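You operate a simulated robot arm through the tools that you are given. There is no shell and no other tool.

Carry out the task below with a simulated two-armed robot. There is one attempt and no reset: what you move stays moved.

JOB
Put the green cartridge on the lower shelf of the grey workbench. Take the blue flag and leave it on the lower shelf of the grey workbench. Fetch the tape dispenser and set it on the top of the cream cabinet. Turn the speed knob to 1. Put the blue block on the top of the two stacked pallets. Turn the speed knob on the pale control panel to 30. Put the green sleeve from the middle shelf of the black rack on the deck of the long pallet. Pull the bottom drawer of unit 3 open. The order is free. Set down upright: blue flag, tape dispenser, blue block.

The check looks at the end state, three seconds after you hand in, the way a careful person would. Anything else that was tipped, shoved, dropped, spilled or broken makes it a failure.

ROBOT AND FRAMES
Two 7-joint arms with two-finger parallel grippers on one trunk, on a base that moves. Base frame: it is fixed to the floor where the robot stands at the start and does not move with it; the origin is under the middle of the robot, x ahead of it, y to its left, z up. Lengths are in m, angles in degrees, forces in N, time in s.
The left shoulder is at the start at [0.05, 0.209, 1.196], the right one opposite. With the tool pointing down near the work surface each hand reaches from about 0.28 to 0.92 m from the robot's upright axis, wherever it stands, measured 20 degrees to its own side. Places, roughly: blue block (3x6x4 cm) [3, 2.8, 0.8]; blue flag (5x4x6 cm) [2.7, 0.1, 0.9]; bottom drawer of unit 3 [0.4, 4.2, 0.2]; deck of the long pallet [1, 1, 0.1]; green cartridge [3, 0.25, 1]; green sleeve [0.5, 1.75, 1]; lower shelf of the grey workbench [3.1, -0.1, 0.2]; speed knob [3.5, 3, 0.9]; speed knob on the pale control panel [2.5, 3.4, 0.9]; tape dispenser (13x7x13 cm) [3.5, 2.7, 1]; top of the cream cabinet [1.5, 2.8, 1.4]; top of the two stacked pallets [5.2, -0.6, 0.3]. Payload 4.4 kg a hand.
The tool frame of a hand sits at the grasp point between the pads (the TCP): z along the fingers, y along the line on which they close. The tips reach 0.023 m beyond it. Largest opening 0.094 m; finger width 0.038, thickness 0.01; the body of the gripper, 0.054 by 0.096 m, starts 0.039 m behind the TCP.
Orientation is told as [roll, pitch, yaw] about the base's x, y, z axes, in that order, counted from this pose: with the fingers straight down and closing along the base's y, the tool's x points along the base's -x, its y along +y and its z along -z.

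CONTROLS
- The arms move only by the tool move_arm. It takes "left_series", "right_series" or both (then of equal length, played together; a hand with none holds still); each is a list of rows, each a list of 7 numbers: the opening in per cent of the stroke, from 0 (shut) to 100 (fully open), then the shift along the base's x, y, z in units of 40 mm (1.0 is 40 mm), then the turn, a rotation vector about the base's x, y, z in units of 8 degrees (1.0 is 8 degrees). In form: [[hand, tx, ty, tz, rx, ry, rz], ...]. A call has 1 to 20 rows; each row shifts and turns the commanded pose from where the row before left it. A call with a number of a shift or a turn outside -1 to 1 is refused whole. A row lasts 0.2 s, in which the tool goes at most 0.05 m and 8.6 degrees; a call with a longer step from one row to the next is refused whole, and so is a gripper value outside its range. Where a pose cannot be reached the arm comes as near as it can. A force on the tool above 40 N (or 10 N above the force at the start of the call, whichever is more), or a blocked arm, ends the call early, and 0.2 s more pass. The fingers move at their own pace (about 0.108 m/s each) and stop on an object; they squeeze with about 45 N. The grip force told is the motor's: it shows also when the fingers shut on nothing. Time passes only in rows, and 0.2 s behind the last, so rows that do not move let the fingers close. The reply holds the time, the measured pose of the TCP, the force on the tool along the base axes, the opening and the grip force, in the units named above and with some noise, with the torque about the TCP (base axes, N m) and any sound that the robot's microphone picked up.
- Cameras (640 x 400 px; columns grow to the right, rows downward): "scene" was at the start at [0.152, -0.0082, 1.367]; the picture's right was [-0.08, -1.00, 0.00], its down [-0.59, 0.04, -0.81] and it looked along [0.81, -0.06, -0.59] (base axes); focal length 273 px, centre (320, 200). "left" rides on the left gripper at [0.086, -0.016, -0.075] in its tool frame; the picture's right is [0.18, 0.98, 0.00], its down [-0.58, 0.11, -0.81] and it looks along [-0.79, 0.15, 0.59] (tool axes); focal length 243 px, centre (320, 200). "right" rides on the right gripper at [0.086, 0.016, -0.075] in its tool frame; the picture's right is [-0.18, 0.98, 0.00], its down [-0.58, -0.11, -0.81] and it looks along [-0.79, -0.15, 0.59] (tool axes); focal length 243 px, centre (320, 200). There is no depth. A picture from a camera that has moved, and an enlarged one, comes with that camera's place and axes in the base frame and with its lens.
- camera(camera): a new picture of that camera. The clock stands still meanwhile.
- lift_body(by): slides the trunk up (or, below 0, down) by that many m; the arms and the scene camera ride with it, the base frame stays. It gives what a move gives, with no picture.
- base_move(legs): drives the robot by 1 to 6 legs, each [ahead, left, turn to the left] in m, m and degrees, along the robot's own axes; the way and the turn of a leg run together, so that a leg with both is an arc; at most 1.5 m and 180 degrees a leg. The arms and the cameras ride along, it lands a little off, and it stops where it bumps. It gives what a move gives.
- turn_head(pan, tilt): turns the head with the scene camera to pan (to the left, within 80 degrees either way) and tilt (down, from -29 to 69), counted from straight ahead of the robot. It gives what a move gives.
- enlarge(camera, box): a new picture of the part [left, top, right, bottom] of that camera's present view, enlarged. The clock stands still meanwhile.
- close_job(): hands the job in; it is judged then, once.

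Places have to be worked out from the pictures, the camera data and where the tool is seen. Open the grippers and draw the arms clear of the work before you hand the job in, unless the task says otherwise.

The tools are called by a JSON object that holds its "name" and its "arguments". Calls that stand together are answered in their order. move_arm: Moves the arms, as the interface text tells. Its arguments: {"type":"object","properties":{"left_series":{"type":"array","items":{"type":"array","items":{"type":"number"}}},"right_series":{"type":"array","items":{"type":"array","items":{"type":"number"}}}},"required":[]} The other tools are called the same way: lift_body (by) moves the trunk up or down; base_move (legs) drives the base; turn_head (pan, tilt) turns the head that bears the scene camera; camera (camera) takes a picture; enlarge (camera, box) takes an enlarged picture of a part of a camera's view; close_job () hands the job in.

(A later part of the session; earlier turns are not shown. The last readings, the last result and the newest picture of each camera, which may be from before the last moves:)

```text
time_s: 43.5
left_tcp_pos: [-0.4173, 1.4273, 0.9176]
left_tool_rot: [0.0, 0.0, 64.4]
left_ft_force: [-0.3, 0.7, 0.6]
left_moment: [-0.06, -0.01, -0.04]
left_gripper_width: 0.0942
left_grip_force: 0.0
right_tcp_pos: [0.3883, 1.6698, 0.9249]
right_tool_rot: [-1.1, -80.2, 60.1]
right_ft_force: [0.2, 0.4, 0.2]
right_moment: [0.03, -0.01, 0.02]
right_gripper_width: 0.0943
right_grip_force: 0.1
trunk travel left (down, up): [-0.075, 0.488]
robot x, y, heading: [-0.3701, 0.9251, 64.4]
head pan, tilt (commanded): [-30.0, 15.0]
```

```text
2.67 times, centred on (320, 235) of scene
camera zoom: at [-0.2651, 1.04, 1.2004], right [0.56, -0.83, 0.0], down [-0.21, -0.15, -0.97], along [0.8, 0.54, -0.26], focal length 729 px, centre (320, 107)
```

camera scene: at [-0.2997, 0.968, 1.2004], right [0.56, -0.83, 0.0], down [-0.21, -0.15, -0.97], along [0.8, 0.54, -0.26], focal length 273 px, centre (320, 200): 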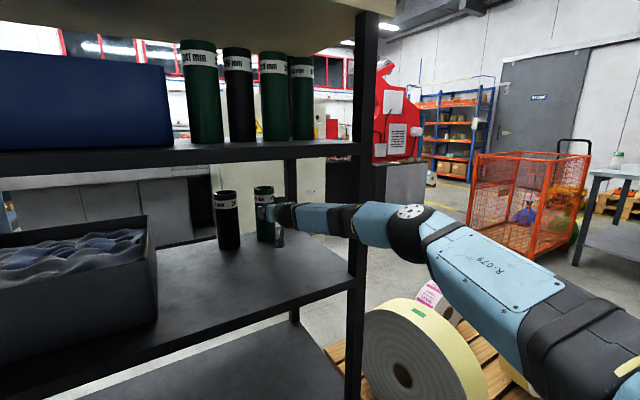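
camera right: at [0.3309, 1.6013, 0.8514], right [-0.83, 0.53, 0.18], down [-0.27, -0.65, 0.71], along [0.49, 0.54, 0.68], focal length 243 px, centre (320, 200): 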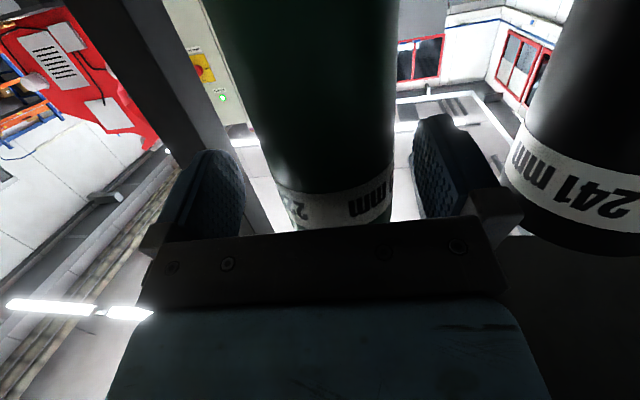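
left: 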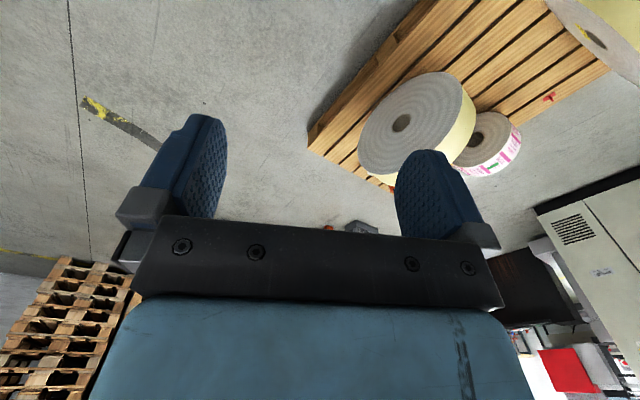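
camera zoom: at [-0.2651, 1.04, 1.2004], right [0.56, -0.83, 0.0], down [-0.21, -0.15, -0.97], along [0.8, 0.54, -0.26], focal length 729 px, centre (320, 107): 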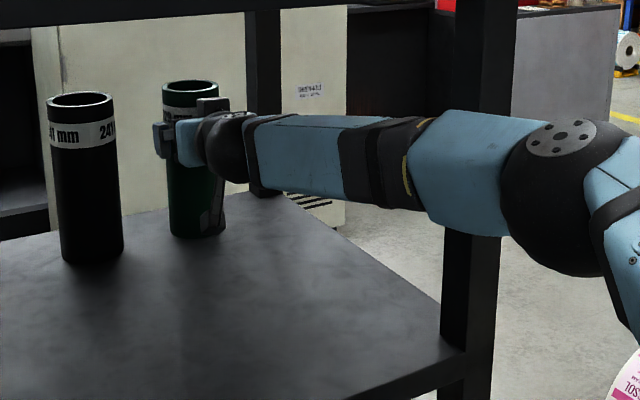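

Fingers straddle the sleeve, well centered; TCP is at u≈1.674 while the sleeve axis is around 1.70. I nudge 0.02 m forward and close the gripper.

{"name": "base_move", "arguments": {"legs": [[0.02, 0, 0]]}}

{"name": "camera", "arguments": {"camera": "right"}}

```text
time_s: 44.2
left_tcp_pos: [-0.4077, 1.4453, 0.9167]
left_tool_rot: [0.0, 0.0, 64.3]
left_ft_force: [1.2, 0.0, 0.0]
left_moment: [-0.02, 0.02, 0.02]
left_gripper_width: 0.094
left_grip_force: 0.0
right_tcp_pos: [0.3976, 1.6874, 0.9252]
right_tool_rot: [-1.2, -80.2, 60.1]
right_ft_force: [0.1, 0.5, -0.5]
right_moment: [0.03, -0.06, 0.01]
right_gripper_width: 0.0939
right_grip_force: 0.1
trunk travel left (down, up): [-0.075, 0.488]
robot x, y, heading: [-0.3624, 0.9452, 64.3]
head pan, tilt (commanded): [-30.0, 15.0]
```

```text
taken
camera right: at [0.3395, 1.6191, 0.8511], right [-0.83, 0.53, 0.18], down [-0.27, -0.65, 0.71], along [0.49, 0.54, 0.68], focal length 243 px, centre (320, 200)
```

right: 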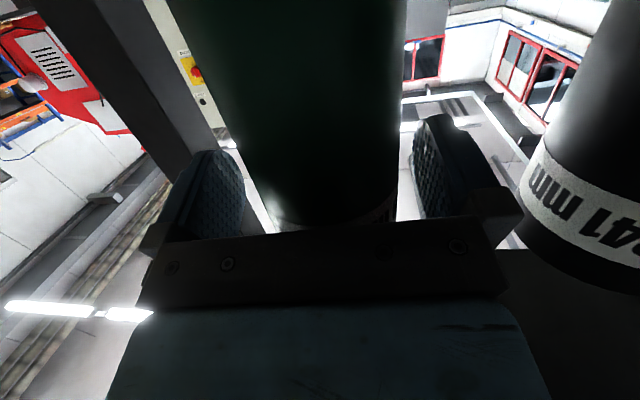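

The sleeve is well inside the fingers. Closing the right gripper.

{"name": "move_arm", "arguments": {"right_series": [[60, 0, 0, 0, 0, 0, 0], [40, 0, 0, 0, 0, 0, 0], [40, 0, 0, 0, 0, 0, 0], [40, 0, 0, 0, 0, 0, 0]]}}

{"name": "camera", "arguments": {"camera": "right"}}

```text
time_s: 45.2
left_tcp_pos: [-0.4099, 1.4449, 0.9174]
left_tool_rot: [0.1, 0.0, 64.2]
left_ft_force: [0.5, 0.0, -0.3]
left_moment: [0.02, 0.0, -0.01]
left_gripper_width: 0.0941
left_grip_force: 0.1
right_tcp_pos: [0.3981, 1.6859, 0.9259]
right_tool_rot: [-0.9, -80.1, 60.0]
right_ft_force: [-0.7, 1.1, -0.2]
right_moment: [0.26, 0.3, 0.0]
right_gripper_width: 0.0711
right_grip_force: 45.5
trunk travel left (down, up): [-0.075, 0.488]
robot x, y, heading: [-0.3609, 0.9485, 64.1]
head pan, tilt (commanded): [-30.0, 15.0]
```

```text
taken
camera right: at [0.339, 1.6189, 0.8519], right [-0.83, 0.53, 0.18], down [-0.27, -0.65, 0.71], along [0.49, 0.54, 0.68], focal length 243 px, centre (320, 200)
```

right: 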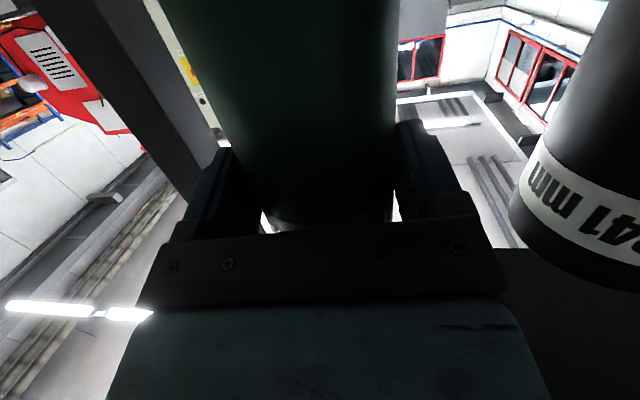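

Gripped: width 0.071 m, 45 N. I lift 4 cm with the trunk and check the load before backing out.

{"name": "lift_body", "arguments": {"by": 0.04}}

{"name": "base_move", "arguments": {"legs": [[-0.2, 0, 0]]}}

{"name": "camera", "arguments": {"camera": "scene"}}

```text
time_s: 46.1
left_tcp_pos: [-0.409, 1.4453, 0.9555]
left_tool_rot: [0.0, 0.0, 64.3]
left_ft_force: [-0.2, 0.2, -0.2]
left_moment: [0.01, -0.03, -0.01]
left_gripper_width: 0.0941
left_grip_force: 0.0
right_tcp_pos: [0.3996, 1.6871, 0.9638]
right_tool_rot: [-1.2, -80.1, 60.1]
right_ft_force: [-0.2, 0.1, -4.4]
right_moment: [-0.05, 0.06, 0.03]
right_gripper_width: 0.0713
right_grip_force: 44.9
trunk travel left (down, up): [-0.115, 0.448]
robot x, y, heading: [-0.3582, 0.9467, 64.0]
head pan, tilt (commanded): [-30.0, 15.0]
```

```text
time_s: 47.7
left_tcp_pos: [-0.4956, 1.2643, 0.9573]
left_tool_rot: [0.0, 0.0, 64.5]
left_ft_force: [-0.2, -0.8, 0.7]
left_moment: [0.04, -0.03, 0.04]
left_gripper_width: 0.0939
left_grip_force: 0.0
right_tcp_pos: [0.3104, 1.5083, 0.9649]
right_tool_rot: [-1.0, -80.3, 60.0]
right_ft_force: [-0.2, 0.0, -4.5]
right_moment: [-0.08, 0.04, 0.0]
right_gripper_width: 0.0718
right_grip_force: 44.9
trunk travel left (down, up): [-0.115, 0.448]
robot x, y, heading: [-0.4468, 0.7664, 64.4]
head pan, tilt (commanded): [-30.0, 15.0]
```

```text
taken
camera scene: at [-0.3431, 0.8775, 1.2405], right [0.56, -0.83, 0.0], down [-0.21, -0.15, -0.97], along [0.8, 0.55, -0.26], focal length 273 px, centre (320, 200)
```

scene: 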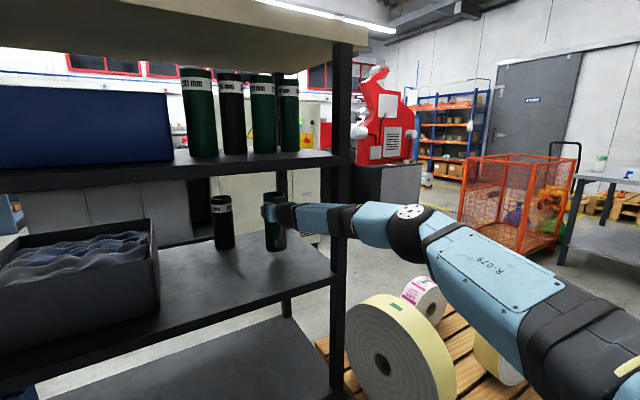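

The sleeve is held (≈4.5 N). I back out fully and strafe right in front of the pallet, then look at the deck for a free spot.

{"name": "base_move", "arguments": {"legs": [[-0.36, 0, 0], [0, -0.55, 0]]}}

{"name": "turn_head", "arguments": {"pan": -15, "tilt": 45}}

{"name": "camera", "arguments": {"camera": "scene"}}

```text
time_s: 54.9
left_tcp_pos: [-0.1516, 0.7028, 0.9559]
left_tool_rot: [0.0, -0.1, 64.3]
left_ft_force: [0.2, -0.8, -0.7]
left_moment: [-0.02, -0.01, 0.02]
left_gripper_width: 0.0943
left_grip_force: 0.0
right_tcp_pos: [0.6556, 0.9438, 0.9655]
right_tool_rot: [-1.0, -80.2, 60.0]
right_ft_force: [-0.9, -0.3, -4.1]
right_moment: [-0.05, 0.04, 0.01]
right_gripper_width: 0.0715
right_grip_force: 45.3
trunk travel left (down, up): [-0.115, 0.448]
robot x, y, heading: [-0.1053, 0.204, 64.3]
head pan, tilt (commanded): [-30.0, 15.0]
```

```text
time_s: 55.9
left_tcp_pos: [-0.152, 0.7025, 0.957]
left_tool_rot: [0.0, 0.0, 64.3]
left_ft_force: [-0.4, -0.3, -0.7]
left_moment: [0.0, 0.01, 0.01]
left_gripper_width: 0.094
left_grip_force: 0.0
right_tcp_pos: [0.6548, 0.9448, 0.9651]
right_tool_rot: [-1.0, -80.2, 60.1]
right_ft_force: [-0.1, 0.2, -4.6]
right_moment: [-0.05, 0.05, -0.02]
right_gripper_width: 0.0715
right_grip_force: 44.7
trunk travel left (down, up): [-0.115, 0.448]
robot x, y, heading: [-0.105, 0.1998, 64.4]
head pan, tilt (commanded): [-15.0, 45.0]
```

```text
taken
camera scene: at [-0.0238, 0.3241, 1.1937], right [0.76, -0.65, 0.0], down [-0.46, -0.54, -0.71], along [0.46, 0.54, -0.71], focal length 273 px, centre (320, 200)
```

scene: 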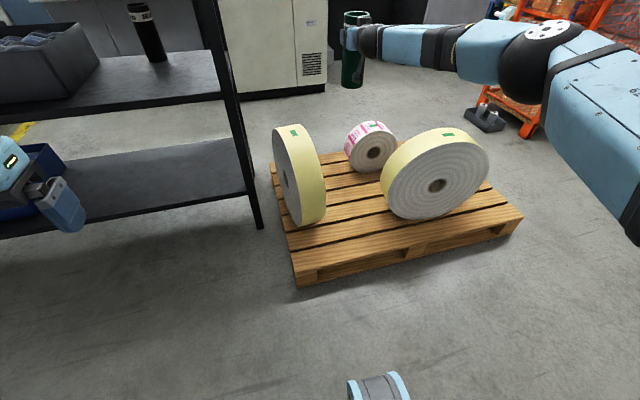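

The pallet deck's front strip is free between the left roll and the big roll. I'll zoom in to measure the deck height and edges.

{"name": "enlarge", "arguments": {"camera": "scene", "box": [250, 110, 540, 300]}}

```text
2.11 times, centred on (395, 205) of scene
camera zoom: at [-0.0238, 0.3241, 1.1937], right [0.76, -0.65, 0.0], down [-0.46, -0.54, -0.71], along [0.46, 0.54, -0.71], focal length 576 px, centre (162, 190)
```

zoom: 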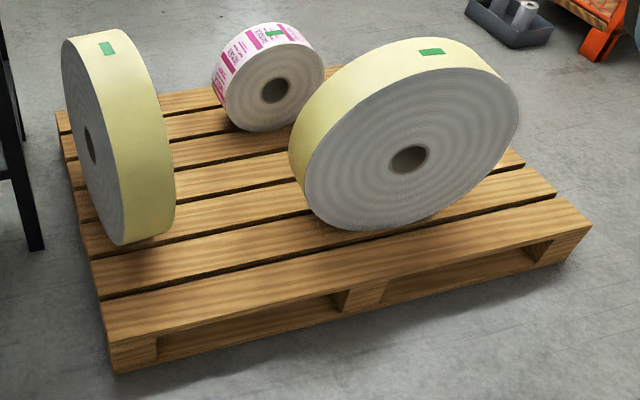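

Deck height is about 0.165–0.175 with the near edge at u≈0.905; a free spot on the second board lies near [0.65,0.84] between the left roll and the big roll. I move the base up to the pallet and lower the trunk, hand still high.

{"name": "base_move", "arguments": {"legs": [[0.19, -0.1, 0]]}}

{"name": "lift_body", "arguments": {"by": -0.11}}

{"name": "camera", "arguments": {"camera": "scene"}}

```text
time_s: 57.5
left_tcp_pos: [0.0212, 0.8322, 0.9571]
left_tool_rot: [0.0, 0.1, 64.3]
left_ft_force: [-0.8, 1.0, -0.2]
left_moment: [-0.02, -0.01, -0.02]
left_gripper_width: 0.0942
left_grip_force: 0.1
right_tcp_pos: [0.827, 1.0728, 0.9641]
right_tool_rot: [-0.9, -80.0, 59.9]
right_ft_force: [0.5, 0.3, -4.4]
right_moment: [-0.06, 0.01, -0.02]
right_gripper_width: 0.0714
right_grip_force: 45.2
trunk travel left (down, up): [-0.115, 0.448]
robot x, y, heading: [0.0686, 0.3308, 64.3]
head pan, tilt (commanded): [-15.0, 45.0]
```

```text
time_s: 59.0
left_tcp_pos: [0.0199, 0.8305, 0.8464]
left_tool_rot: [0.0, 0.0, 64.3]
left_ft_force: [-0.4, -0.2, 0.2]
left_moment: [0.01, 0.02, -0.01]
left_gripper_width: 0.0941
left_grip_force: 0.1
right_tcp_pos: [0.8262, 1.0716, 0.855]
right_tool_rot: [-1.0, -80.2, 60.2]
right_ft_force: [0.4, -0.1, -4.1]
right_moment: [-0.07, 0.04, -0.01]
right_gripper_width: 0.0714
right_grip_force: 45.2
trunk travel left (down, up): [-0.005, 0.558]
robot x, y, heading: [0.0729, 0.3294, 64.2]
head pan, tilt (commanded): [-15.0, 45.0]
```

```text
taken
camera scene: at [0.1486, 0.4516, 1.0837], right [0.76, -0.65, 0.0], down [-0.46, -0.54, -0.71], along [0.46, 0.54, -0.71], focal length 273 px, centre (320, 200)
```

scene: 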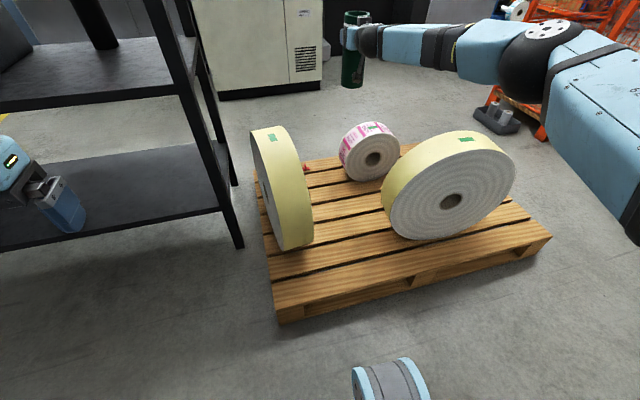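

Robot base front is ~0.3 m from the pallet edge, all fine. I lower the sleeve diagonally toward the free spot, stopping ~10 cm above the deck to check.

{"name": "move_arm", "arguments": {"right_series": [[40, -0.275, -0.3675, -0.82, 0, 0, 0], [40, -0.275, -0.3675, -0.82, 0, 0, 0], [40, -0.275, -0.3675, -0.82, 0, 0, 0], [40, -0.275, -0.3675, -0.82, 0, 0, 0], [40, -0.275, -0.3675, -0.82, 0, 0, 0], [40, -0.275, -0.3675, -0.82, 0, 0, 0], [40, -0.275, -0.3675, -0.82, 0, 0, 0], [40, -0.275, -0.3675, -0.82, 0, 0, 0], [40, -0.275, -0.3675, -0.82, 0, 0, 0], [40, -0.275, -0.3675, -0.82, 0, 0, 0], [40, -0.275, -0.3675, -0.82, 0, 0, 0], [40, -0.275, -0.3675, -0.82, 0, 0, 0], [40, -0.275, -0.3675, -0.82, 0, 0, 0]]}}

{"name": "camera", "arguments": {"camera": "scene"}}

{"name": "camera", "arguments": {"camera": "right"}}

```text
time_s: 61.8
left_tcp_pos: [0.0205, 0.83, 0.8458]
left_tool_rot: [-0.1, 0.1, 64.3]
left_ft_force: [-0.3, 0.7, -0.6]
left_moment: [-0.03, 0.02, 0.03]
left_gripper_width: 0.0941
left_grip_force: 0.0
right_tcp_pos: [0.8211, 1.0644, 0.8386]
right_tool_rot: [-1.0, -79.9, 60.1]
right_ft_force: [0.6, 0.1, -3.7]
right_moment: [-0.09, 0.02, 0.01]
right_gripper_width: 0.0715
right_grip_force: 45.0
right hand out of reach, approached as far as the arm can: row 1, 2, 3, 4, 5, 6, 7, 8, 9, 10, 11, 12, 13
trunk travel left (down, up): [-0.005, 0.558]
robot x, y, heading: [0.0691, 0.3291, 64.3]
head pan, tilt (commanded): [-15.0, 45.0]
```

```text
taken
camera scene: at [0.1487, 0.4519, 1.0836], right [0.76, -0.65, 0.0], down [-0.46, -0.54, -0.71], along [0.46, 0.54, -0.71], focal length 273 px, centre (320, 200)
```

scene: 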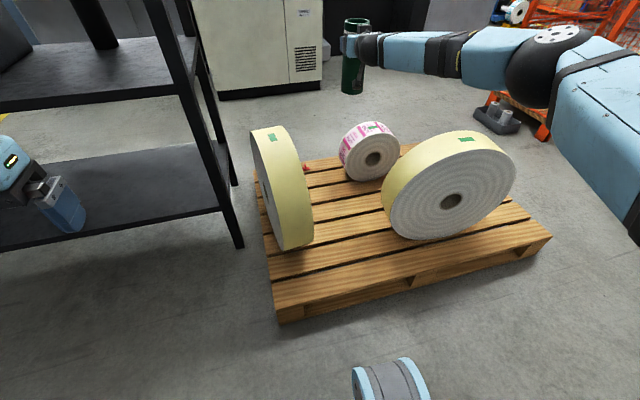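

```text
taken
camera right: at [0.7624, 0.9969, 0.7648], right [-0.83, 0.53, 0.18], down [-0.26, -0.65, 0.71], along [0.5, 0.54, 0.68], focal length 243 px, centre (320, 200)
```

right: 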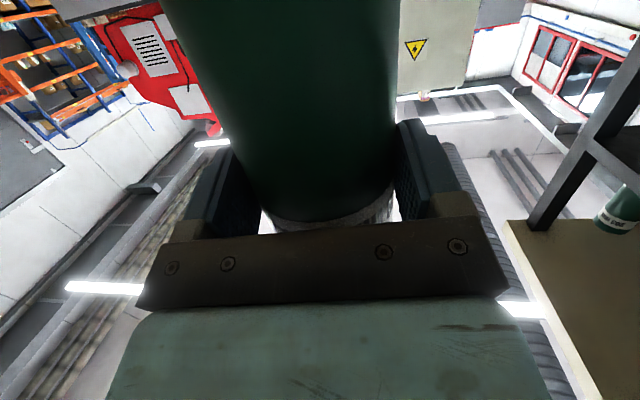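

The wrist cannot go low while the tool stays level, so I'll hand the sleeve over in the air to the left hand gripping its top with the tool pointing down; then it can be set down upright. First I bring the right hand with the sleeve in front of the chest, yawing it left.

{"name": "move_arm", "arguments": {"right_series": [[40, -0.88, -0.104, 0, 0, 0, 0.4], [40, -0.88, -0.104, 0, 0, 0, 0.4], [40, -0.88, -0.104, 0, 0, 0, 0.4], [40, -0.88, -0.104, 0, 0, 0, 0.4], [40, -0.88, -0.104, 0, 0, 0, 0.4], [40, -0.88, -0.104, 0, 0, 0, 0.4], [40, -0.88, -0.104, 0, 0, 0, 0.4], [40, -0.88, -0.104, 0, 0, 0, 0.4]]}}

{"name": "camera", "arguments": {"camera": "scene"}}

```text
time_s: 63.6
left_tcp_pos: [0.0206, 0.8298, 0.8458]
left_tool_rot: [0.0, 0.1, 64.3]
left_ft_force: [1.1, 0.5, -0.4]
left_moment: [-0.01, -0.02, -0.01]
left_gripper_width: 0.0939
left_grip_force: 0.0
right_tcp_pos: [0.5737, 1.0157, 0.8368]
right_tool_rot: [-1.0, -80.2, 85.9]
right_ft_force: [-0.3, -0.1, -4.3]
right_moment: [-0.1, 0.03, 0.0]
right_gripper_width: 0.0718
right_grip_force: 44.8
right hand out of reach, approached as far as the arm can: row 1, 2
trunk travel left (down, up): [-0.005, 0.558]
robot x, y, heading: [0.0691, 0.3291, 64.3]
head pan, tilt (commanded): [-15.0, 45.0]
```

```text
taken
camera scene: at [0.1483, 0.4519, 1.0836], right [0.76, -0.65, 0.0], down [-0.46, -0.54, -0.71], along [0.46, 0.54, -0.71], focal length 273 px, centre (320, 200)
```

scene: 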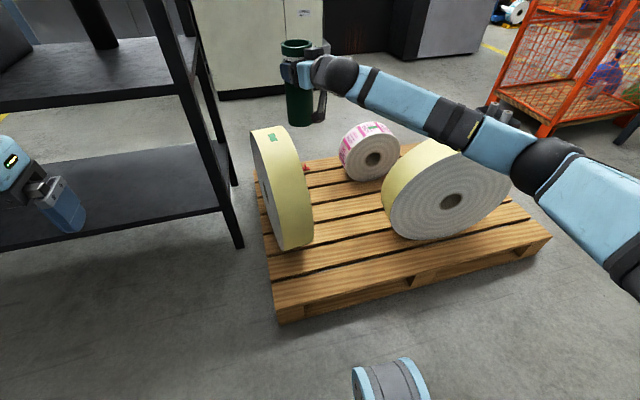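

With the tool yawed left the arm follows again. I bring the hand back 0.11 m and yaw further, then test whether it can be lowered in this configuration before considering the handover.

{"name": "move_arm", "arguments": {"right_series": [[40, -0.32, -0.68, 0, 0, 0, 0.5], [40, -0.32, -0.68, 0, 0, 0, 0.5], [40, -0.32, -0.68, 0, 0, 0, 0.5], [40, -0.32, -0.68, 0, 0, 0, 0.5]]}}

{"name": "move_arm", "arguments": {"right_series": [[40, 0, 0, -0.8, 0, 0, 0.2], [40, 0, 0, -0.8, 0, 0, 0.2], [40, 0, 0, -0.8, 0, 0, 0.2], [40, 0, 0, -0.8, 0, 0, 0.2]]}}

{"name": "camera", "arguments": {"camera": "scene"}}

```text
time_s: 64.6
left_tcp_pos: [0.0208, 0.8303, 0.8461]
left_tool_rot: [-0.1, 0.1, 64.4]
left_ft_force: [1.3, -0.2, -0.7]
left_moment: [0.01, -0.03, -0.05]
left_gripper_width: 0.094
left_grip_force: 0.0
right_tcp_pos: [0.5208, 0.907, 0.8368]
right_tool_rot: [-1.1, -80.2, 101.8]
right_ft_force: [-0.4, -0.3, -4.4]
right_moment: [-0.07, 0.0, -0.02]
right_gripper_width: 0.0714
right_grip_force: 44.7
trunk travel left (down, up): [-0.005, 0.558]
robot x, y, heading: [0.0735, 0.3324, 64.2]
head pan, tilt (commanded): [-15.0, 45.0]
```

```text
time_s: 65.6
left_tcp_pos: [0.02, 0.8304, 0.8467]
left_tool_rot: [-0.1, -0.1, 64.3]
left_ft_force: [0.7, -0.3, 1.2]
left_moment: [-0.01, 0.02, -0.04]
left_gripper_width: 0.0942
left_grip_force: 0.1
right_tcp_pos: [0.521, 0.9079, 0.7087]
right_tool_rot: [-1.0, -80.1, 108.0]
right_ft_force: [0.2, -0.3, -3.7]
right_moment: [-0.04, -0.01, 0.05]
right_gripper_width: 0.0716
right_grip_force: 44.8
trunk travel left (down, up): [-0.005, 0.558]
robot x, y, heading: [0.0684, 0.3296, 64.6]
head pan, tilt (commanded): [-15.0, 45.0]
```

```text
taken
camera scene: at [0.1487, 0.4519, 1.0836], right [0.76, -0.65, 0.0], down [-0.46, -0.54, -0.71], along [0.46, 0.54, -0.71], focal length 273 px, centre (320, 200)
```

scene: 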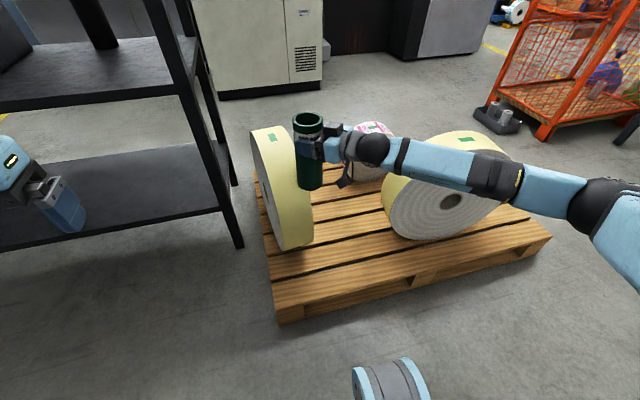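

The left-yawed pose lowers fine. Now I bring the sleeve right/down toward the free spot, stopping with its bottom about 9 cm above the deck.

{"name": "move_arm", "arguments": {"right_series": [[40, 0.33, -0.2, -0.7, 0, 0, 0], [40, 0.33, -0.2, -0.7, 0, 0, 0], [40, 0.33, -0.2, -0.7, 0, 0, 0], [40, 0.33, -0.2, -0.7, 0, 0, 0], [40, 0.33, -0.2, -0.85, 0, 0, 0], [40, 0.33, -0.2, -0.85, 0, 0, 0], [40, 0.33, -0.2, -0.85, 0, 0, 0], [40, 0.33, -0.2, -0.85, 0, 0, 0], [40, 0.33, -0.2, -0.85, 0, 0, 0]]}}

{"name": "camera", "arguments": {"camera": "scene"}}

```text
time_s: 67.6
left_tcp_pos: [0.0208, 0.829, 0.8465]
left_tool_rot: [-0.1, 0.1, 64.3]
left_ft_force: [-0.1, 0.1, -0.4]
left_moment: [-0.01, 0.02, -0.05]
left_gripper_width: 0.094
left_grip_force: 0.0
right_tcp_pos: [0.6396, 0.8357, 0.4257]
right_tool_rot: [-0.9, -80.3, 108.1]
right_ft_force: [-0.1, 0.0, -4.2]
right_moment: [-0.05, -0.01, 0.0]
right_gripper_width: 0.0712
right_grip_force: 45.2
trunk travel left (down, up): [-0.005, 0.558]
robot x, y, heading: [0.0691, 0.3276, 64.3]
head pan, tilt (commanded): [-15.0, 45.0]
```

```text
taken
camera scene: at [0.1487, 0.4518, 1.0836], right [0.76, -0.65, 0.0], down [-0.46, -0.54, -0.71], along [0.46, 0.54, -0.71], focal length 273 px, centre (320, 200)
```

scene: 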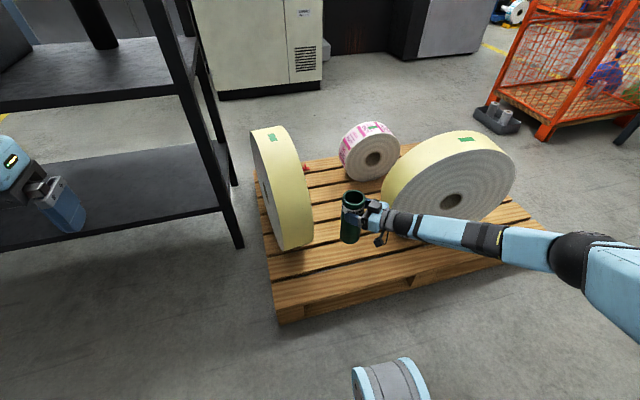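

The sleeve hovers over the free second board, clear of the rolls. I lower to just above the expected contact height (TCP ≈0.325).

{"name": "move_arm", "arguments": {"right_series": [[40, 0, 0, -0.7, 0, 0, 0], [40, 0, 0, -0.7, 0, 0, 0], [40, 0, 0, -0.6, 0, 0, 0], [40, 0, 0, -0.4, 0, 0, 0]]}}

{"name": "enlarge", "arguments": {"camera": "scene", "box": [260, 150, 480, 290]}}

```text
time_s: 68.6
left_tcp_pos: [0.0218, 0.83, 0.8471]
left_tool_rot: [0.0, 0.0, 64.2]
left_ft_force: [0.2, -0.5, 0.5]
left_moment: [-0.01, 0.02, 0.01]
left_gripper_width: 0.094
left_grip_force: 0.1
right_tcp_pos: [0.6413, 0.8344, 0.3293]
right_tool_rot: [-1.0, -80.2, 108.0]
right_ft_force: [0.4, -0.4, -4.3]
right_moment: [-0.07, 0.0, -0.03]
right_gripper_width: 0.0713
right_grip_force: 45.1
trunk travel left (down, up): [-0.005, 0.558]
robot x, y, heading: [0.069, 0.3326, 64.3]
head pan, tilt (commanded): [-15.0, 45.0]
```

```text
2.86 times, centred on (370, 220) of scene
camera zoom: at [0.1486, 0.4518, 1.0836], right [0.76, -0.65, 0.0], down [-0.46, -0.54, -0.71], along [0.46, 0.54, -0.71], focal length 781 px, centre (177, 143)
```

zoom: 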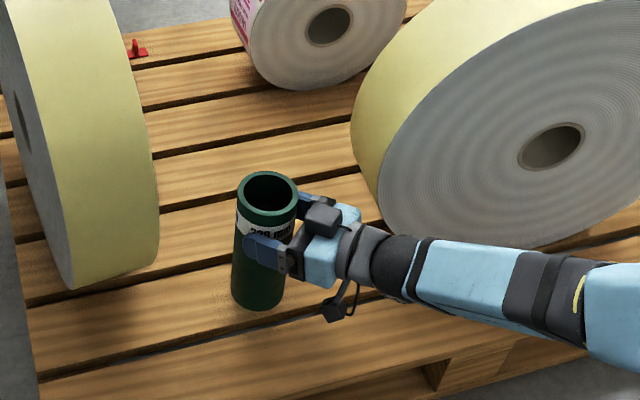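

The sleeve bottom is just above the second board. I lower in small steps watching the force.

{"name": "move_arm", "arguments": {"right_series": [[40, 0, 0, -0.12, 0, 0, 0], [40, 0, 0, -0.12, 0, 0, 0]]}}

{"name": "move_arm", "arguments": {"right_series": [[40, 0, 0, -0.12, 0, 0, 0], [40, 0, 0, 0, 0, 0, 0]]}}

```text
time_s: 69.2
left_tcp_pos: [0.0213, 0.8283, 0.8461]
left_tool_rot: [0.0, 0.0, 64.4]
left_ft_force: [-0.2, 0.1, 0.6]
left_moment: [0.03, 0.01, 0.03]
left_gripper_width: 0.0939
left_grip_force: 0.0
right_tcp_pos: [0.639, 0.8356, 0.3212]
right_tool_rot: [-1.0, -80.2, 108.1]
right_ft_force: [0.1, -0.6, -4.7]
right_moment: [-0.04, -0.02, -0.01]
right_gripper_width: 0.0712
right_grip_force: 44.9
trunk travel left (down, up): [-0.005, 0.558]
robot x, y, heading: [0.0644, 0.3314, 64.1]
head pan, tilt (commanded): [-15.0, 45.0]
```

```text
time_s: 69.8
left_tcp_pos: [0.0217, 0.8296, 0.8467]
left_tool_rot: [0.0, 0.0, 64.3]
left_ft_force: [0.4, -0.6, 0.4]
left_moment: [0.01, 0.01, 0.01]
left_gripper_width: 0.0942
left_grip_force: 0.1
right_tcp_pos: [0.6386, 0.8358, 0.3159]
right_tool_rot: [-0.8, -80.2, 108.0]
right_ft_force: [-0.1, 0.3, -4.2]
right_moment: [-0.05, -0.02, 0.0]
right_gripper_width: 0.0711
right_grip_force: 45.3
trunk travel left (down, up): [-0.005, 0.558]
robot x, y, heading: [0.0656, 0.3292, 64.5]
head pan, tilt (commanded): [-15.0, 45.0]
```

No contact yet at TCP z=0.316. Continuing in ~5 mm steps.

{"name": "move_arm", "arguments": {"right_series": [[40, 0, 0, -0.12, 0, 0, 0], [40, 0, 0, 0, 0, 0, 0]]}}

{"name": "move_arm", "arguments": {"right_series": [[40, 0, 0, -0.12, 0, 0, 0], [40, 0, 0, 0, 0, 0, 0]]}}

{"name": "move_arm", "arguments": {"right_series": [[40, 0, 0, -0.12, 0, 0, 0], [40, 0, 0, 0, 0, 0, 0]]}}

```text
time_s: 70.4
left_tcp_pos: [0.0206, 0.8298, 0.8469]
left_tool_rot: [0.0, 0.0, 64.3]
left_ft_force: [0.3, -0.2, 0.7]
left_moment: [0.01, -0.02, -0.04]
left_gripper_width: 0.0939
left_grip_force: 0.0
right_tcp_pos: [0.6413, 0.8345, 0.3102]
right_tool_rot: [-0.9, -80.2, 108.0]
right_ft_force: [0.3, 0.2, -4.6]
right_moment: [-0.09, -0.03, 0.0]
right_gripper_width: 0.0713
right_grip_force: 45.0
trunk travel left (down, up): [-0.005, 0.558]
robot x, y, heading: [0.0702, 0.3288, 64.3]
head pan, tilt (commanded): [-15.0, 45.0]
```

```text
time_s: 71.0
left_tcp_pos: [0.0207, 0.8299, 0.8483]
left_tool_rot: [0.1, 0.0, 64.3]
left_ft_force: [-0.7, 0.1, 0.8]
left_moment: [-0.05, 0.02, -0.01]
left_gripper_width: 0.0943
left_grip_force: 0.1
right_tcp_pos: [0.6392, 0.8351, 0.3052]
right_tool_rot: [-0.9, -80.1, 108.0]
right_ft_force: [0.8, 0.4, -4.7]
right_moment: [-0.05, 0.01, 0.0]
right_gripper_width: 0.0715
right_grip_force: 44.3
trunk travel left (down, up): [-0.005, 0.558]
robot x, y, heading: [0.0669, 0.3349, 64.1]
head pan, tilt (commanded): [-15.0, 45.0]
```

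```text
time_s: 71.6
left_tcp_pos: [0.0206, 0.8294, 0.8469]
left_tool_rot: [0.0, 0.0, 64.3]
left_ft_force: [0.8, 0.1, -0.2]
left_moment: [0.02, 0.0, 0.0]
left_gripper_width: 0.0939
left_grip_force: 0.1
right_tcp_pos: [0.6389, 0.834, 0.3016]
right_tool_rot: [-0.9, -80.2, 107.9]
right_ft_force: [-0.2, -0.4, -3.9]
right_moment: [-0.04, -0.02, -0.01]
right_gripper_width: 0.0711
right_grip_force: 44.9
trunk travel left (down, up): [-0.005, 0.558]
robot x, y, heading: [0.0688, 0.3316, 64.1]
head pan, tilt (commanded): [-15.0, 45.0]
```

Still no contact at 0.302; if the deck is at the standard 0.144 m, contact comes near 0.285. Continuing.

{"name": "move_arm", "arguments": {"right_series": [[40, 0, 0, -0.12, 0, 0, 0], [40, 0, 0, 0, 0, 0, 0]]}}

{"name": "move_arm", "arguments": {"right_series": [[40, 0, 0, -0.12, 0, 0, 0], [40, 0, 0, 0, 0, 0, 0]]}}

{"name": "move_arm", "arguments": {"right_series": [[40, 0, 0, -0.12, 0, 0, 0], [40, 0, 0, 0, 0, 0, 0]]}}

{"name": "enlarge", "arguments": {"camera": "scene", "box": [260, 150, 480, 290]}}

```text
time_s: 72.2
left_tcp_pos: [0.0205, 0.8291, 0.8482]
left_tool_rot: [0.1, 0.0, 64.3]
left_ft_force: [0.3, 0.0, 0.1]
left_moment: [-0.01, 0.01, 0.0]
left_gripper_width: 0.0942
left_grip_force: 0.0
right_tcp_pos: [0.6389, 0.8358, 0.2978]
right_tool_rot: [-1.0, -80.3, 108.2]
right_ft_force: [-0.8, -0.8, -4.2]
right_moment: [-0.02, 0.01, 0.02]
right_gripper_width: 0.0709
right_grip_force: 44.8
trunk travel left (down, up): [-0.005, 0.558]
robot x, y, heading: [0.0682, 0.3303, 64.2]
head pan, tilt (commanded): [-15.0, 45.0]
```

```text
time_s: 72.8
left_tcp_pos: [0.0195, 0.8281, 0.8473]
left_tool_rot: [0.0, -0.1, 64.3]
left_ft_force: [-0.3, 0.3, 0.3]
left_moment: [0.03, 0.02, -0.01]
left_gripper_width: 0.0943
left_grip_force: 0.1
right_tcp_pos: [0.6397, 0.8361, 0.2929]
right_tool_rot: [-0.8, -80.3, 107.9]
right_ft_force: [-0.4, 0.6, -3.9]
right_moment: [-0.08, -0.02, 0.04]
right_gripper_width: 0.071
right_grip_force: 45.2
trunk travel left (down, up): [-0.005, 0.558]
robot x, y, heading: [0.0652, 0.3276, 64.2]
head pan, tilt (commanded): [-15.0, 45.0]
```

```text
time_s: 73.4
left_tcp_pos: [0.0191, 0.8283, 0.8484]
left_tool_rot: [0.0, -0.3, 64.3]
left_ft_force: [-0.1, -0.6, 0.1]
left_moment: [-0.01, 0.0, 0.01]
left_gripper_width: 0.0943
left_grip_force: 0.1
right_tcp_pos: [0.6403, 0.8368, 0.2919]
right_tool_rot: [-2.2, -80.5, 109.2]
right_ft_force: [1.3, -6.8, 23.2]
right_moment: [-0.01, 0.6, 0.06]
right_gripper_width: 0.0709
right_grip_force: 44.9
trunk travel left (down, up): [-0.005, 0.558]
robot x, y, heading: [0.0692, 0.3342, 64.1]
head pan, tilt (commanded): [-15.0, 45.0]
```

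```text
2.86 times, centred on (370, 220) of scene
camera zoom: at [0.1467, 0.4499, 1.0844], right [0.76, -0.65, 0.0], down [-0.46, -0.53, -0.71], along [0.46, 0.54, -0.71], focal length 781 px, centre (177, 143)
```

zoom: 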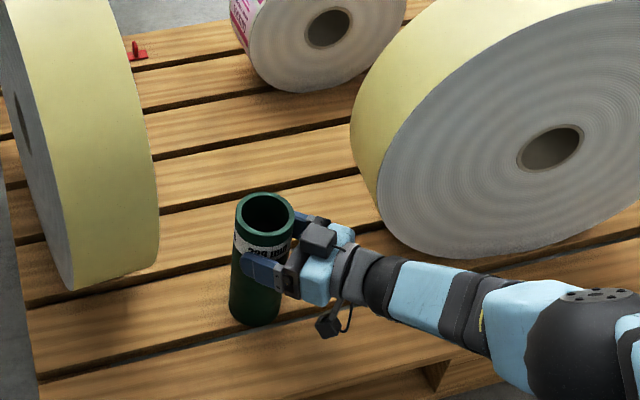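

Contact made: +23 N upward at TCP z=0.292, so the sleeve stands on the deck (deck ≈0.153). I relieve a couple of mm and open the gripper.

{"name": "move_arm", "arguments": {"right_series": [[40, 0, 0, 0.06, 0, 0, 0], [70, 0, 0, 0, 0, 0, 0], [85, 0, 0, 0, 0, 0, 0], [100, 0, 0, 0, 0, 0, 0], [100, 0, 0, 0, 0, 0, 0]]}}

{"name": "enlarge", "arguments": {"camera": "scene", "box": [260, 150, 480, 290]}}

{"name": "camera", "arguments": {"camera": "right"}}

```text
time_s: 74.6
left_tcp_pos: [0.0191, 0.8289, 0.8454]
left_tool_rot: [0.0, 0.0, 64.3]
left_ft_force: [0.3, -0.4, -0.5]
left_moment: [-0.02, -0.01, 0.0]
left_gripper_width: 0.0935
left_grip_force: 0.0
right_tcp_pos: [0.6395, 0.8357, 0.2903]
right_tool_rot: [-1.1, -80.2, 108.2]
right_ft_force: [0.8, -0.8, 0.2]
right_moment: [0.02, -0.01, -0.03]
right_gripper_width: 0.0941
right_grip_force: 0.1
trunk travel left (down, up): [-0.005, 0.558]
robot x, y, heading: [0.0686, 0.334, 64.3]
head pan, tilt (commanded): [-15.0, 45.0]
```

```text
2.86 times, centred on (370, 220) of scene
camera zoom: at [0.1482, 0.4514, 1.0837], right [0.76, -0.65, 0.0], down [-0.46, -0.54, -0.71], along [0.46, 0.54, -0.71], focal length 781 px, centre (177, 143)
```

zoom: 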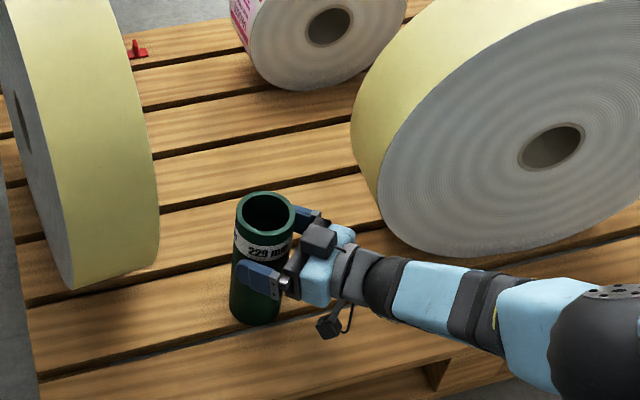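

```text
taken
camera right: at [0.6506, 0.7458, 0.2165], right [-0.95, -0.26, 0.18], down [0.31, -0.63, 0.71], along [-0.07, 0.73, 0.68], focal length 243 px, centre (320, 200)
```

right: 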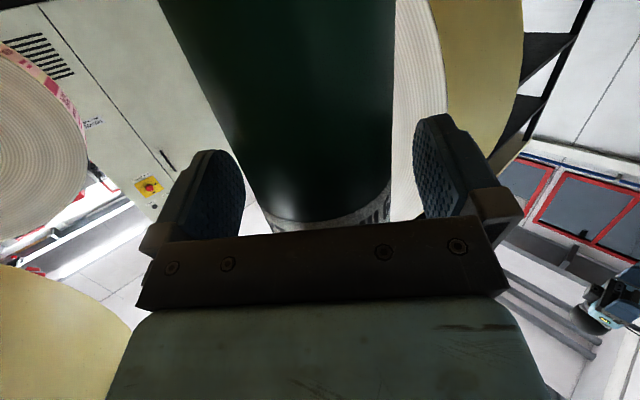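

The sleeve stands upright on the deck, free of the fingers. I back the hand straight out along its axis, then raise it.

{"name": "move_arm", "arguments": {"right_series": [[100, 0.234, -0.7125, 0.1, 0, 0, 0], [100, 0.234, -0.7125, 0.1, 0, 0, 0], [100, 0.234, -0.7125, 0.1, 0, 0, 0], [100, 0.234, -0.7125, 0.1, 0, 0, 0], [100, 0.1, -0.3, 0.6, 0, 0, 0], [100, 0, 0, 0.9, 0, 0, 0], [100, 0, 0, 0.9, 0, 0, 0], [100, 0, 0, 0.9, 0, 0, 0]]}}

{"name": "camera", "arguments": {"camera": "scene"}}

```text
time_s: 76.4
left_tcp_pos: [0.0194, 0.8284, 0.8475]
left_tool_rot: [0.0, -0.1, 64.3]
left_ft_force: [-0.1, 0.2, 0.3]
left_moment: [-0.01, 0.03, 0.03]
left_gripper_width: 0.094
left_grip_force: 0.1
right_tcp_pos: [0.6804, 0.7095, 0.4383]
right_tool_rot: [-1.1, -80.2, 108.2]
right_ft_force: [0.0, -0.4, 0.4]
right_moment: [-0.03, 0.0, -0.01]
right_gripper_width: 0.0939
right_grip_force: 0.0
trunk travel left (down, up): [-0.005, 0.558]
robot x, y, heading: [0.0685, 0.333, 64.1]
head pan, tilt (commanded): [-15.0, 45.0]
```

```text
taken
camera scene: at [0.1481, 0.4514, 1.0837], right [0.76, -0.65, 0.0], down [-0.46, -0.54, -0.71], along [0.46, 0.54, -0.71], focal length 273 px, centre (320, 200)
```

scene: 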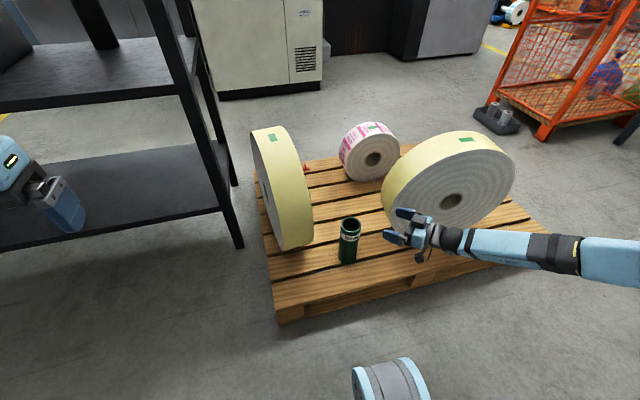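

The sleeve stands upright on the deck. I raise the right hand and turn it back to tool-down for travelling.

{"name": "move_arm", "arguments": {"right_series": [[100, 0, -0.2, 0.9, 0, 0, 0], [100, 0, -0.2, 0.9, 0, 0, 0], [100, 0, -0.2, 0.9, 0, 0, 0], [100, 0, 0, 0.75, -0.95, -0.312, 0], [100, 0, 0, 0.75, -0.95, -0.312, 0], [100, 0, 0, 0.75, -0.95, -0.312, 0], [100, 0, 0, 0.75, -0.95, -0.312, 0], [100, 0, 0, 0.6, -0.95, -0.312, 0], [100, 0, 0, 0.5, -0.95, -0.312, 0], [100, 0, 0, 0.4, -0.95, -0.312, 0], [100, 0, 0, 0.4, -0.95, -0.312, 0], [100, 0, 0, 0.3, -0.95, -0.312, 0], [100, 0, 0, 0.3, -0.95, -0.312, 0]]}}

```text
time_s: 79.2
left_tcp_pos: [0.0207, 0.8288, 0.8472]
left_tool_rot: [-0.1, 0.0, 64.3]
left_ft_force: [-1.2, 0.2, 1.5]
left_moment: [0.03, -0.01, -0.03]
left_gripper_width: 0.094
left_grip_force: 0.1
right_tcp_pos: [0.6444, 0.6938, 0.7402]
right_tool_rot: [-5.4, -30.3, 108.1]
right_ft_force: [0.4, -0.4, -0.5]
right_moment: [0.03, 0.02, -0.01]
right_gripper_width: 0.0939
right_grip_force: 0.1
right hand out of reach, approached as far as the arm can: row 7, 8, 9, 11, 12, 13
trunk travel left (down, up): [-0.005, 0.558]
robot x, y, heading: [0.0668, 0.3295, 64.2]
head pan, tilt (commanded): [-15.0, 45.0]
```

The wrist is limited at this yaw; I unwind the yaw by −43° first, then finish the pitch.

{"name": "move_arm", "arguments": {"right_series": [[100, 0, 0, 0.2, 0, 0, -0.9], [100, 0, 0, 0.2, 0, 0, -0.9], [100, 0, 0, 0.2, 0, 0, -0.9], [100, 0, 0, 0.2, 0, 0, -0.9], [100, 0, 0, 0.2, 0, 0, -0.9], [100, 0, 0, 0.2, 0, 0, -0.9]]}}

{"name": "move_arm", "arguments": {"right_series": [[100, 0, 0, 0.2, -0.85, 0.41, 0], [100, 0, 0, 0.2, -0.85, 0.41, 0], [100, 0, 0, 0.2, -0.85, 0.41, 0], [100, 0, 0, 0.2, -0.85, 0.41, 0]]}}

```text
time_s: 80.6
left_tcp_pos: [0.0194, 0.8303, 0.8458]
left_tool_rot: [0.1, 0.0, 64.4]
left_ft_force: [-0.2, 0.4, 0.1]
left_moment: [0.0, -0.04, -0.01]
left_gripper_width: 0.0941
left_grip_force: 0.1
right_tcp_pos: [0.6455, 0.694, 0.7882]
right_tool_rot: [-5.3, -30.5, 64.6]
right_ft_force: [0.5, 0.9, -0.1]
right_moment: [0.01, 0.01, 0.01]
right_gripper_width: 0.0941
right_grip_force: 0.0
trunk travel left (down, up): [-0.005, 0.558]
robot x, y, heading: [0.0684, 0.3326, 64.4]
head pan, tilt (commanded): [-15.0, 45.0]
```

```text
time_s: 81.6
left_tcp_pos: [0.02, 0.8289, 0.8466]
left_tool_rot: [-0.1, 0.0, 64.3]
left_ft_force: [0.1, -0.9, 0.1]
left_moment: [-0.04, 0.03, 0.0]
left_gripper_width: 0.0941
left_grip_force: 0.0
right_tcp_pos: [0.6455, 0.6936, 0.821]
right_tool_rot: [-5.0, -0.1, 64.8]
right_ft_force: [0.8, -0.4, -0.4]
right_moment: [0.01, 0.03, 0.0]
right_gripper_width: 0.0938
right_grip_force: 0.1
trunk travel left (down, up): [-0.005, 0.558]
robot x, y, heading: [0.0653, 0.3355, 64.4]
head pan, tilt (commanded): [-15.0, 45.0]
```

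Tool is down again (roll −5° to fix). Now I fix the roll, raise the trunk, and travel to the bench: the whole scene is rotated −25°, the bench's near short side is at e1≈2.18 along that direction.

{"name": "move_arm", "arguments": {"right_series": [[100, -0.2, -0.4, 0, 0.266, 0.566, 0], [100, -0.2, -0.4, 0, 0, 0, 0], [100, -0.2, -0.4, 0, 0, 0, 0], [100, -0.2, -0.4, 0, 0, 0, 0]]}}

{"name": "lift_body", "arguments": {"by": 0.4}}

{"name": "base_move", "arguments": {"legs": [[0, 0, -89.4]]}}

{"name": "turn_head", "arguments": {"pan": 0, "tilt": 25}}

{"name": "camera", "arguments": {"camera": "scene"}}

```text
time_s: 82.6
left_tcp_pos: [0.0197, 0.8301, 0.847]
left_tool_rot: [0.0, 0.0, 64.2]
left_ft_force: [0.4, 0.5, -0.2]
left_moment: [0.01, 0.02, 0.02]
left_gripper_width: 0.0941
left_grip_force: 0.1
right_tcp_pos: [0.6124, 0.6292, 0.8211]
right_tool_rot: [-0.1, -0.4, 64.7]
right_ft_force: [0.4, 0.1, -0.5]
right_moment: [0.0, 0.02, 0.02]
right_gripper_width: 0.094
right_grip_force: 0.1
trunk travel left (down, up): [-0.005, 0.558]
robot x, y, heading: [0.0673, 0.3321, 64.1]
head pan, tilt (commanded): [-15.0, 45.0]
```

```text
time_s: 86.4
left_tcp_pos: [0.0201, 0.8299, 1.2475]
left_tool_rot: [0.0, -0.1, 64.3]
left_ft_force: [0.6, -0.2, 0.2]
left_moment: [-0.01, 0.01, 0.0]
left_gripper_width: 0.094
left_grip_force: 0.1
right_tcp_pos: [0.6122, 0.6296, 1.221]
right_tool_rot: [0.1, -0.3, 64.7]
right_ft_force: [-0.5, 0.5, 0.4]
right_moment: [0.04, -0.01, 0.01]
right_gripper_width: 0.0941
right_grip_force: 0.0
trunk travel left (down, up): [-0.405, 0.158]
robot x, y, heading: [0.0691, 0.3305, 64.2]
head pan, tilt (commanded): [-15.0, 45.0]
```

```text
time_s: 90.6
left_tcp_pos: [0.5656, 0.3836, 1.2473]
left_tool_rot: [0.0, -0.1, -24.9]
left_ft_force: [0.5, 1.5, 0.1]
left_moment: [0.0, 0.0, -0.01]
left_gripper_width: 0.0936
left_grip_force: 0.0
right_tcp_pos: [0.3749, -0.2093, 1.2216]
right_tool_rot: [0.0, -0.3, -24.6]
right_ft_force: [0.3, -0.1, -0.5]
right_moment: [-0.01, 0.0, 0.04]
right_gripper_width: 0.0941
right_grip_force: 0.0
trunk travel left (down, up): [-0.405, 0.158]
robot x, y, heading: [0.0703, 0.3334, -24.9]
head pan, tilt (commanded): [-15.0, 45.0]
```

```text
time_s: 91.4
left_tcp_pos: [0.5668, 0.3842, 1.2465]
left_tool_rot: [-0.1, 0.0, -24.9]
left_ft_force: [0.6, 0.0, 0.7]
left_moment: [-0.02, 0.0, -0.01]
left_gripper_width: 0.094
left_grip_force: 0.2
right_tcp_pos: [0.3744, -0.2115, 1.2212]
right_tool_rot: [0.0, -0.3, -24.6]
right_ft_force: [0.7, 0.2, -0.5]
right_moment: [-0.01, 0.01, -0.01]
right_gripper_width: 0.094
right_grip_force: 0.1
trunk travel left (down, up): [-0.405, 0.158]
robot x, y, heading: [0.0678, 0.3285, -24.8]
head pan, tilt (commanded): [0.0, 25.0]
```

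```text
taken
camera scene: at [0.2105, 0.2615, 1.5142], right [-0.42, -0.91, 0.0], down [-0.38, 0.18, -0.91], along [0.82, -0.38, -0.42], focal length 273 px, centre (320, 200)
```

scene: 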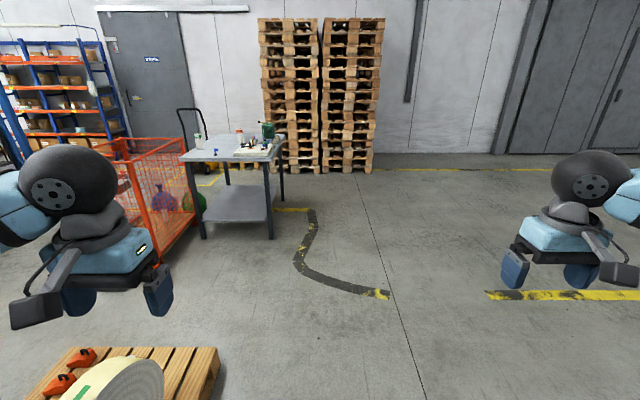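

The bench's short side now faces us squarely, with the cage close to its left side. I drive forward 1.3 m along the free floor.

{"name": "base_move", "arguments": {"legs": [[1.3, 0, 0]]}}

{"name": "turn_head", "arguments": {"pan": 35, "tilt": 30}}

{"name": "camera", "arguments": {"camera": "scene"}}

```text
time_s: 97.9
left_tcp_pos: [1.7359, -0.1671, 1.2475]
left_tool_rot: [0.0, 0.0, -25.3]
left_ft_force: [-0.3, -0.1, 0.2]
left_moment: [-0.07, 0.01, 0.0]
left_gripper_width: 0.0941
left_grip_force: 0.1
right_tcp_pos: [1.54, -0.7616, 1.2207]
right_tool_rot: [-0.1, -0.4, -24.8]
right_ft_force: [-0.6, 0.9, 0.0]
right_moment: [-0.02, 0.0, 0.0]
right_gripper_width: 0.0939
right_grip_force: 0.1
trunk travel left (down, up): [-0.405, 0.158]
robot x, y, heading: [1.238, -0.2202, -25.2]
head pan, tilt (commanded): [0.0, 25.0]
```

```text
time_s: 98.9
left_tcp_pos: [1.7354, -0.168, 1.247]
left_tool_rot: [0.0, 0.0, -25.3]
left_ft_force: [-0.1, -0.4, -0.3]
left_moment: [0.01, 0.01, 0.01]
left_gripper_width: 0.094
left_grip_force: 0.0
right_tcp_pos: [1.5401, -0.7606, 1.2217]
right_tool_rot: [0.1, -0.3, -24.9]
right_ft_force: [0.0, -0.4, 0.5]
right_moment: [0.03, 0.02, 0.02]
right_gripper_width: 0.0942
right_grip_force: 0.1
trunk travel left (down, up): [-0.405, 0.158]
robot x, y, heading: [1.2421, -0.2186, -25.5]
head pan, tilt (commanded): [35.0, 30.0]
```

```text
taken
camera scene: at [1.3851, -0.2343, 1.5063], right [0.17, -0.99, 0.0], down [-0.49, -0.08, -0.87], along [0.85, 0.14, -0.5], focal length 273 px, centre (320, 200)
```

scene: 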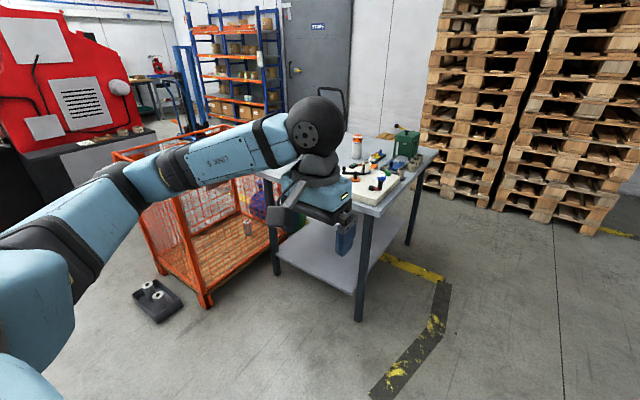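

The bench's front legs are at e1≈2.4, u≈0.80–1.50; the cage corner is at (1.94,1.69). I advance 0.38 m and strafe left 0.85 m, hands kept high, to stand in front of the bench's short side.

{"name": "base_move", "arguments": {"legs": [[0.38, 0, 0.3], [0, 0.8, 0]]}}

{"name": "turn_head", "arguments": {"pan": 0, "tilt": 35}}

{"name": "camera", "arguments": {"camera": "scene"}}

{"name": "camera", "arguments": {"camera": "left"}}

```text
time_s: 108.4
left_tcp_pos: [2.4243, 0.4012, 1.247]
left_tool_rot: [0.0, 0.0, -25.2]
left_ft_force: [0.0, -0.2, -0.3]
left_moment: [0.0, 0.0, -0.02]
left_gripper_width: 0.0939
left_grip_force: 0.0
right_tcp_pos: [2.2294, -0.1926, 1.2204]
right_tool_rot: [-0.1, -0.4, -24.7]
right_ft_force: [0.2, 0.1, -0.9]
right_moment: [-0.01, 0.01, 0.04]
right_gripper_width: 0.0939
right_grip_force: 0.0
trunk travel left (down, up): [-0.405, 0.158]
robot x, y, heading: [1.9275, 0.3484, -25.1]
head pan, tilt (commanded): [35.0, 30.0]
```

```text
time_s: 109.4
left_tcp_pos: [2.4242, 0.4021, 1.2471]
left_tool_rot: [0.0, 0.0, -25.1]
left_ft_force: [0.0, 0.2, 0.3]
left_moment: [0.02, 0.0, 0.01]
left_gripper_width: 0.0943
left_grip_force: 0.0
right_tcp_pos: [2.2294, -0.1936, 1.2212]
right_tool_rot: [0.0, -0.3, -24.8]
right_ft_force: [-0.6, 0.3, 0.2]
right_moment: [0.01, -0.04, -0.02]
right_gripper_width: 0.0939
right_grip_force: 0.0
trunk travel left (down, up): [-0.405, 0.158]
robot x, y, heading: [1.924, 0.3481, -25.1]
head pan, tilt (commanded): [0.0, 35.0]
```

```text
taken
camera scene: at [2.0639, 0.2814, 1.4985], right [-0.43, -0.9, 0.0], down [-0.52, 0.24, -0.82], along [0.74, -0.35, -0.57], focal length 273 px, centre (320, 200)
```

scene: 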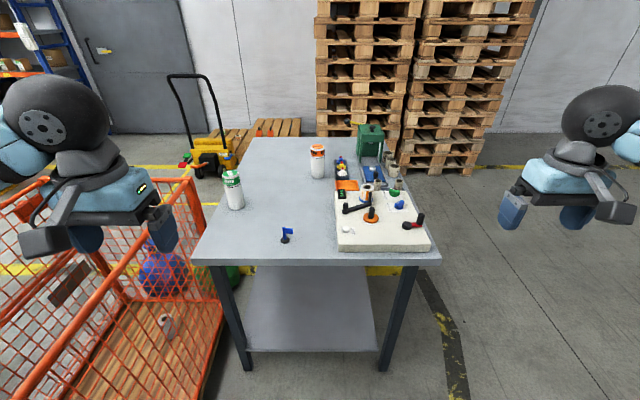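

```text
taken
camera left: at [2.3398, 0.4246, 1.3221], right [0.25, 0.97, 0.0], down [0.57, -0.15, 0.81], along [0.78, -0.2, -0.59], focal length 243 px, centre (320, 200)
```

left: 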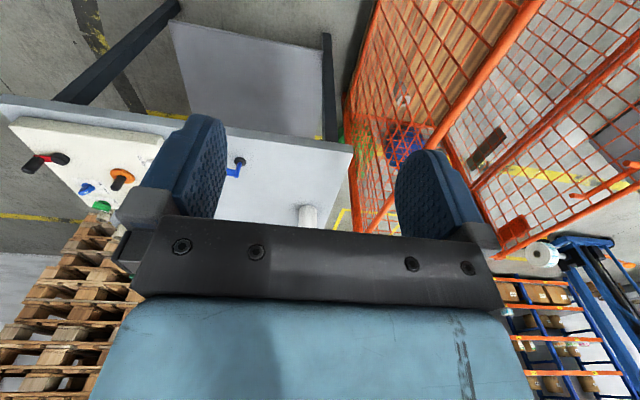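

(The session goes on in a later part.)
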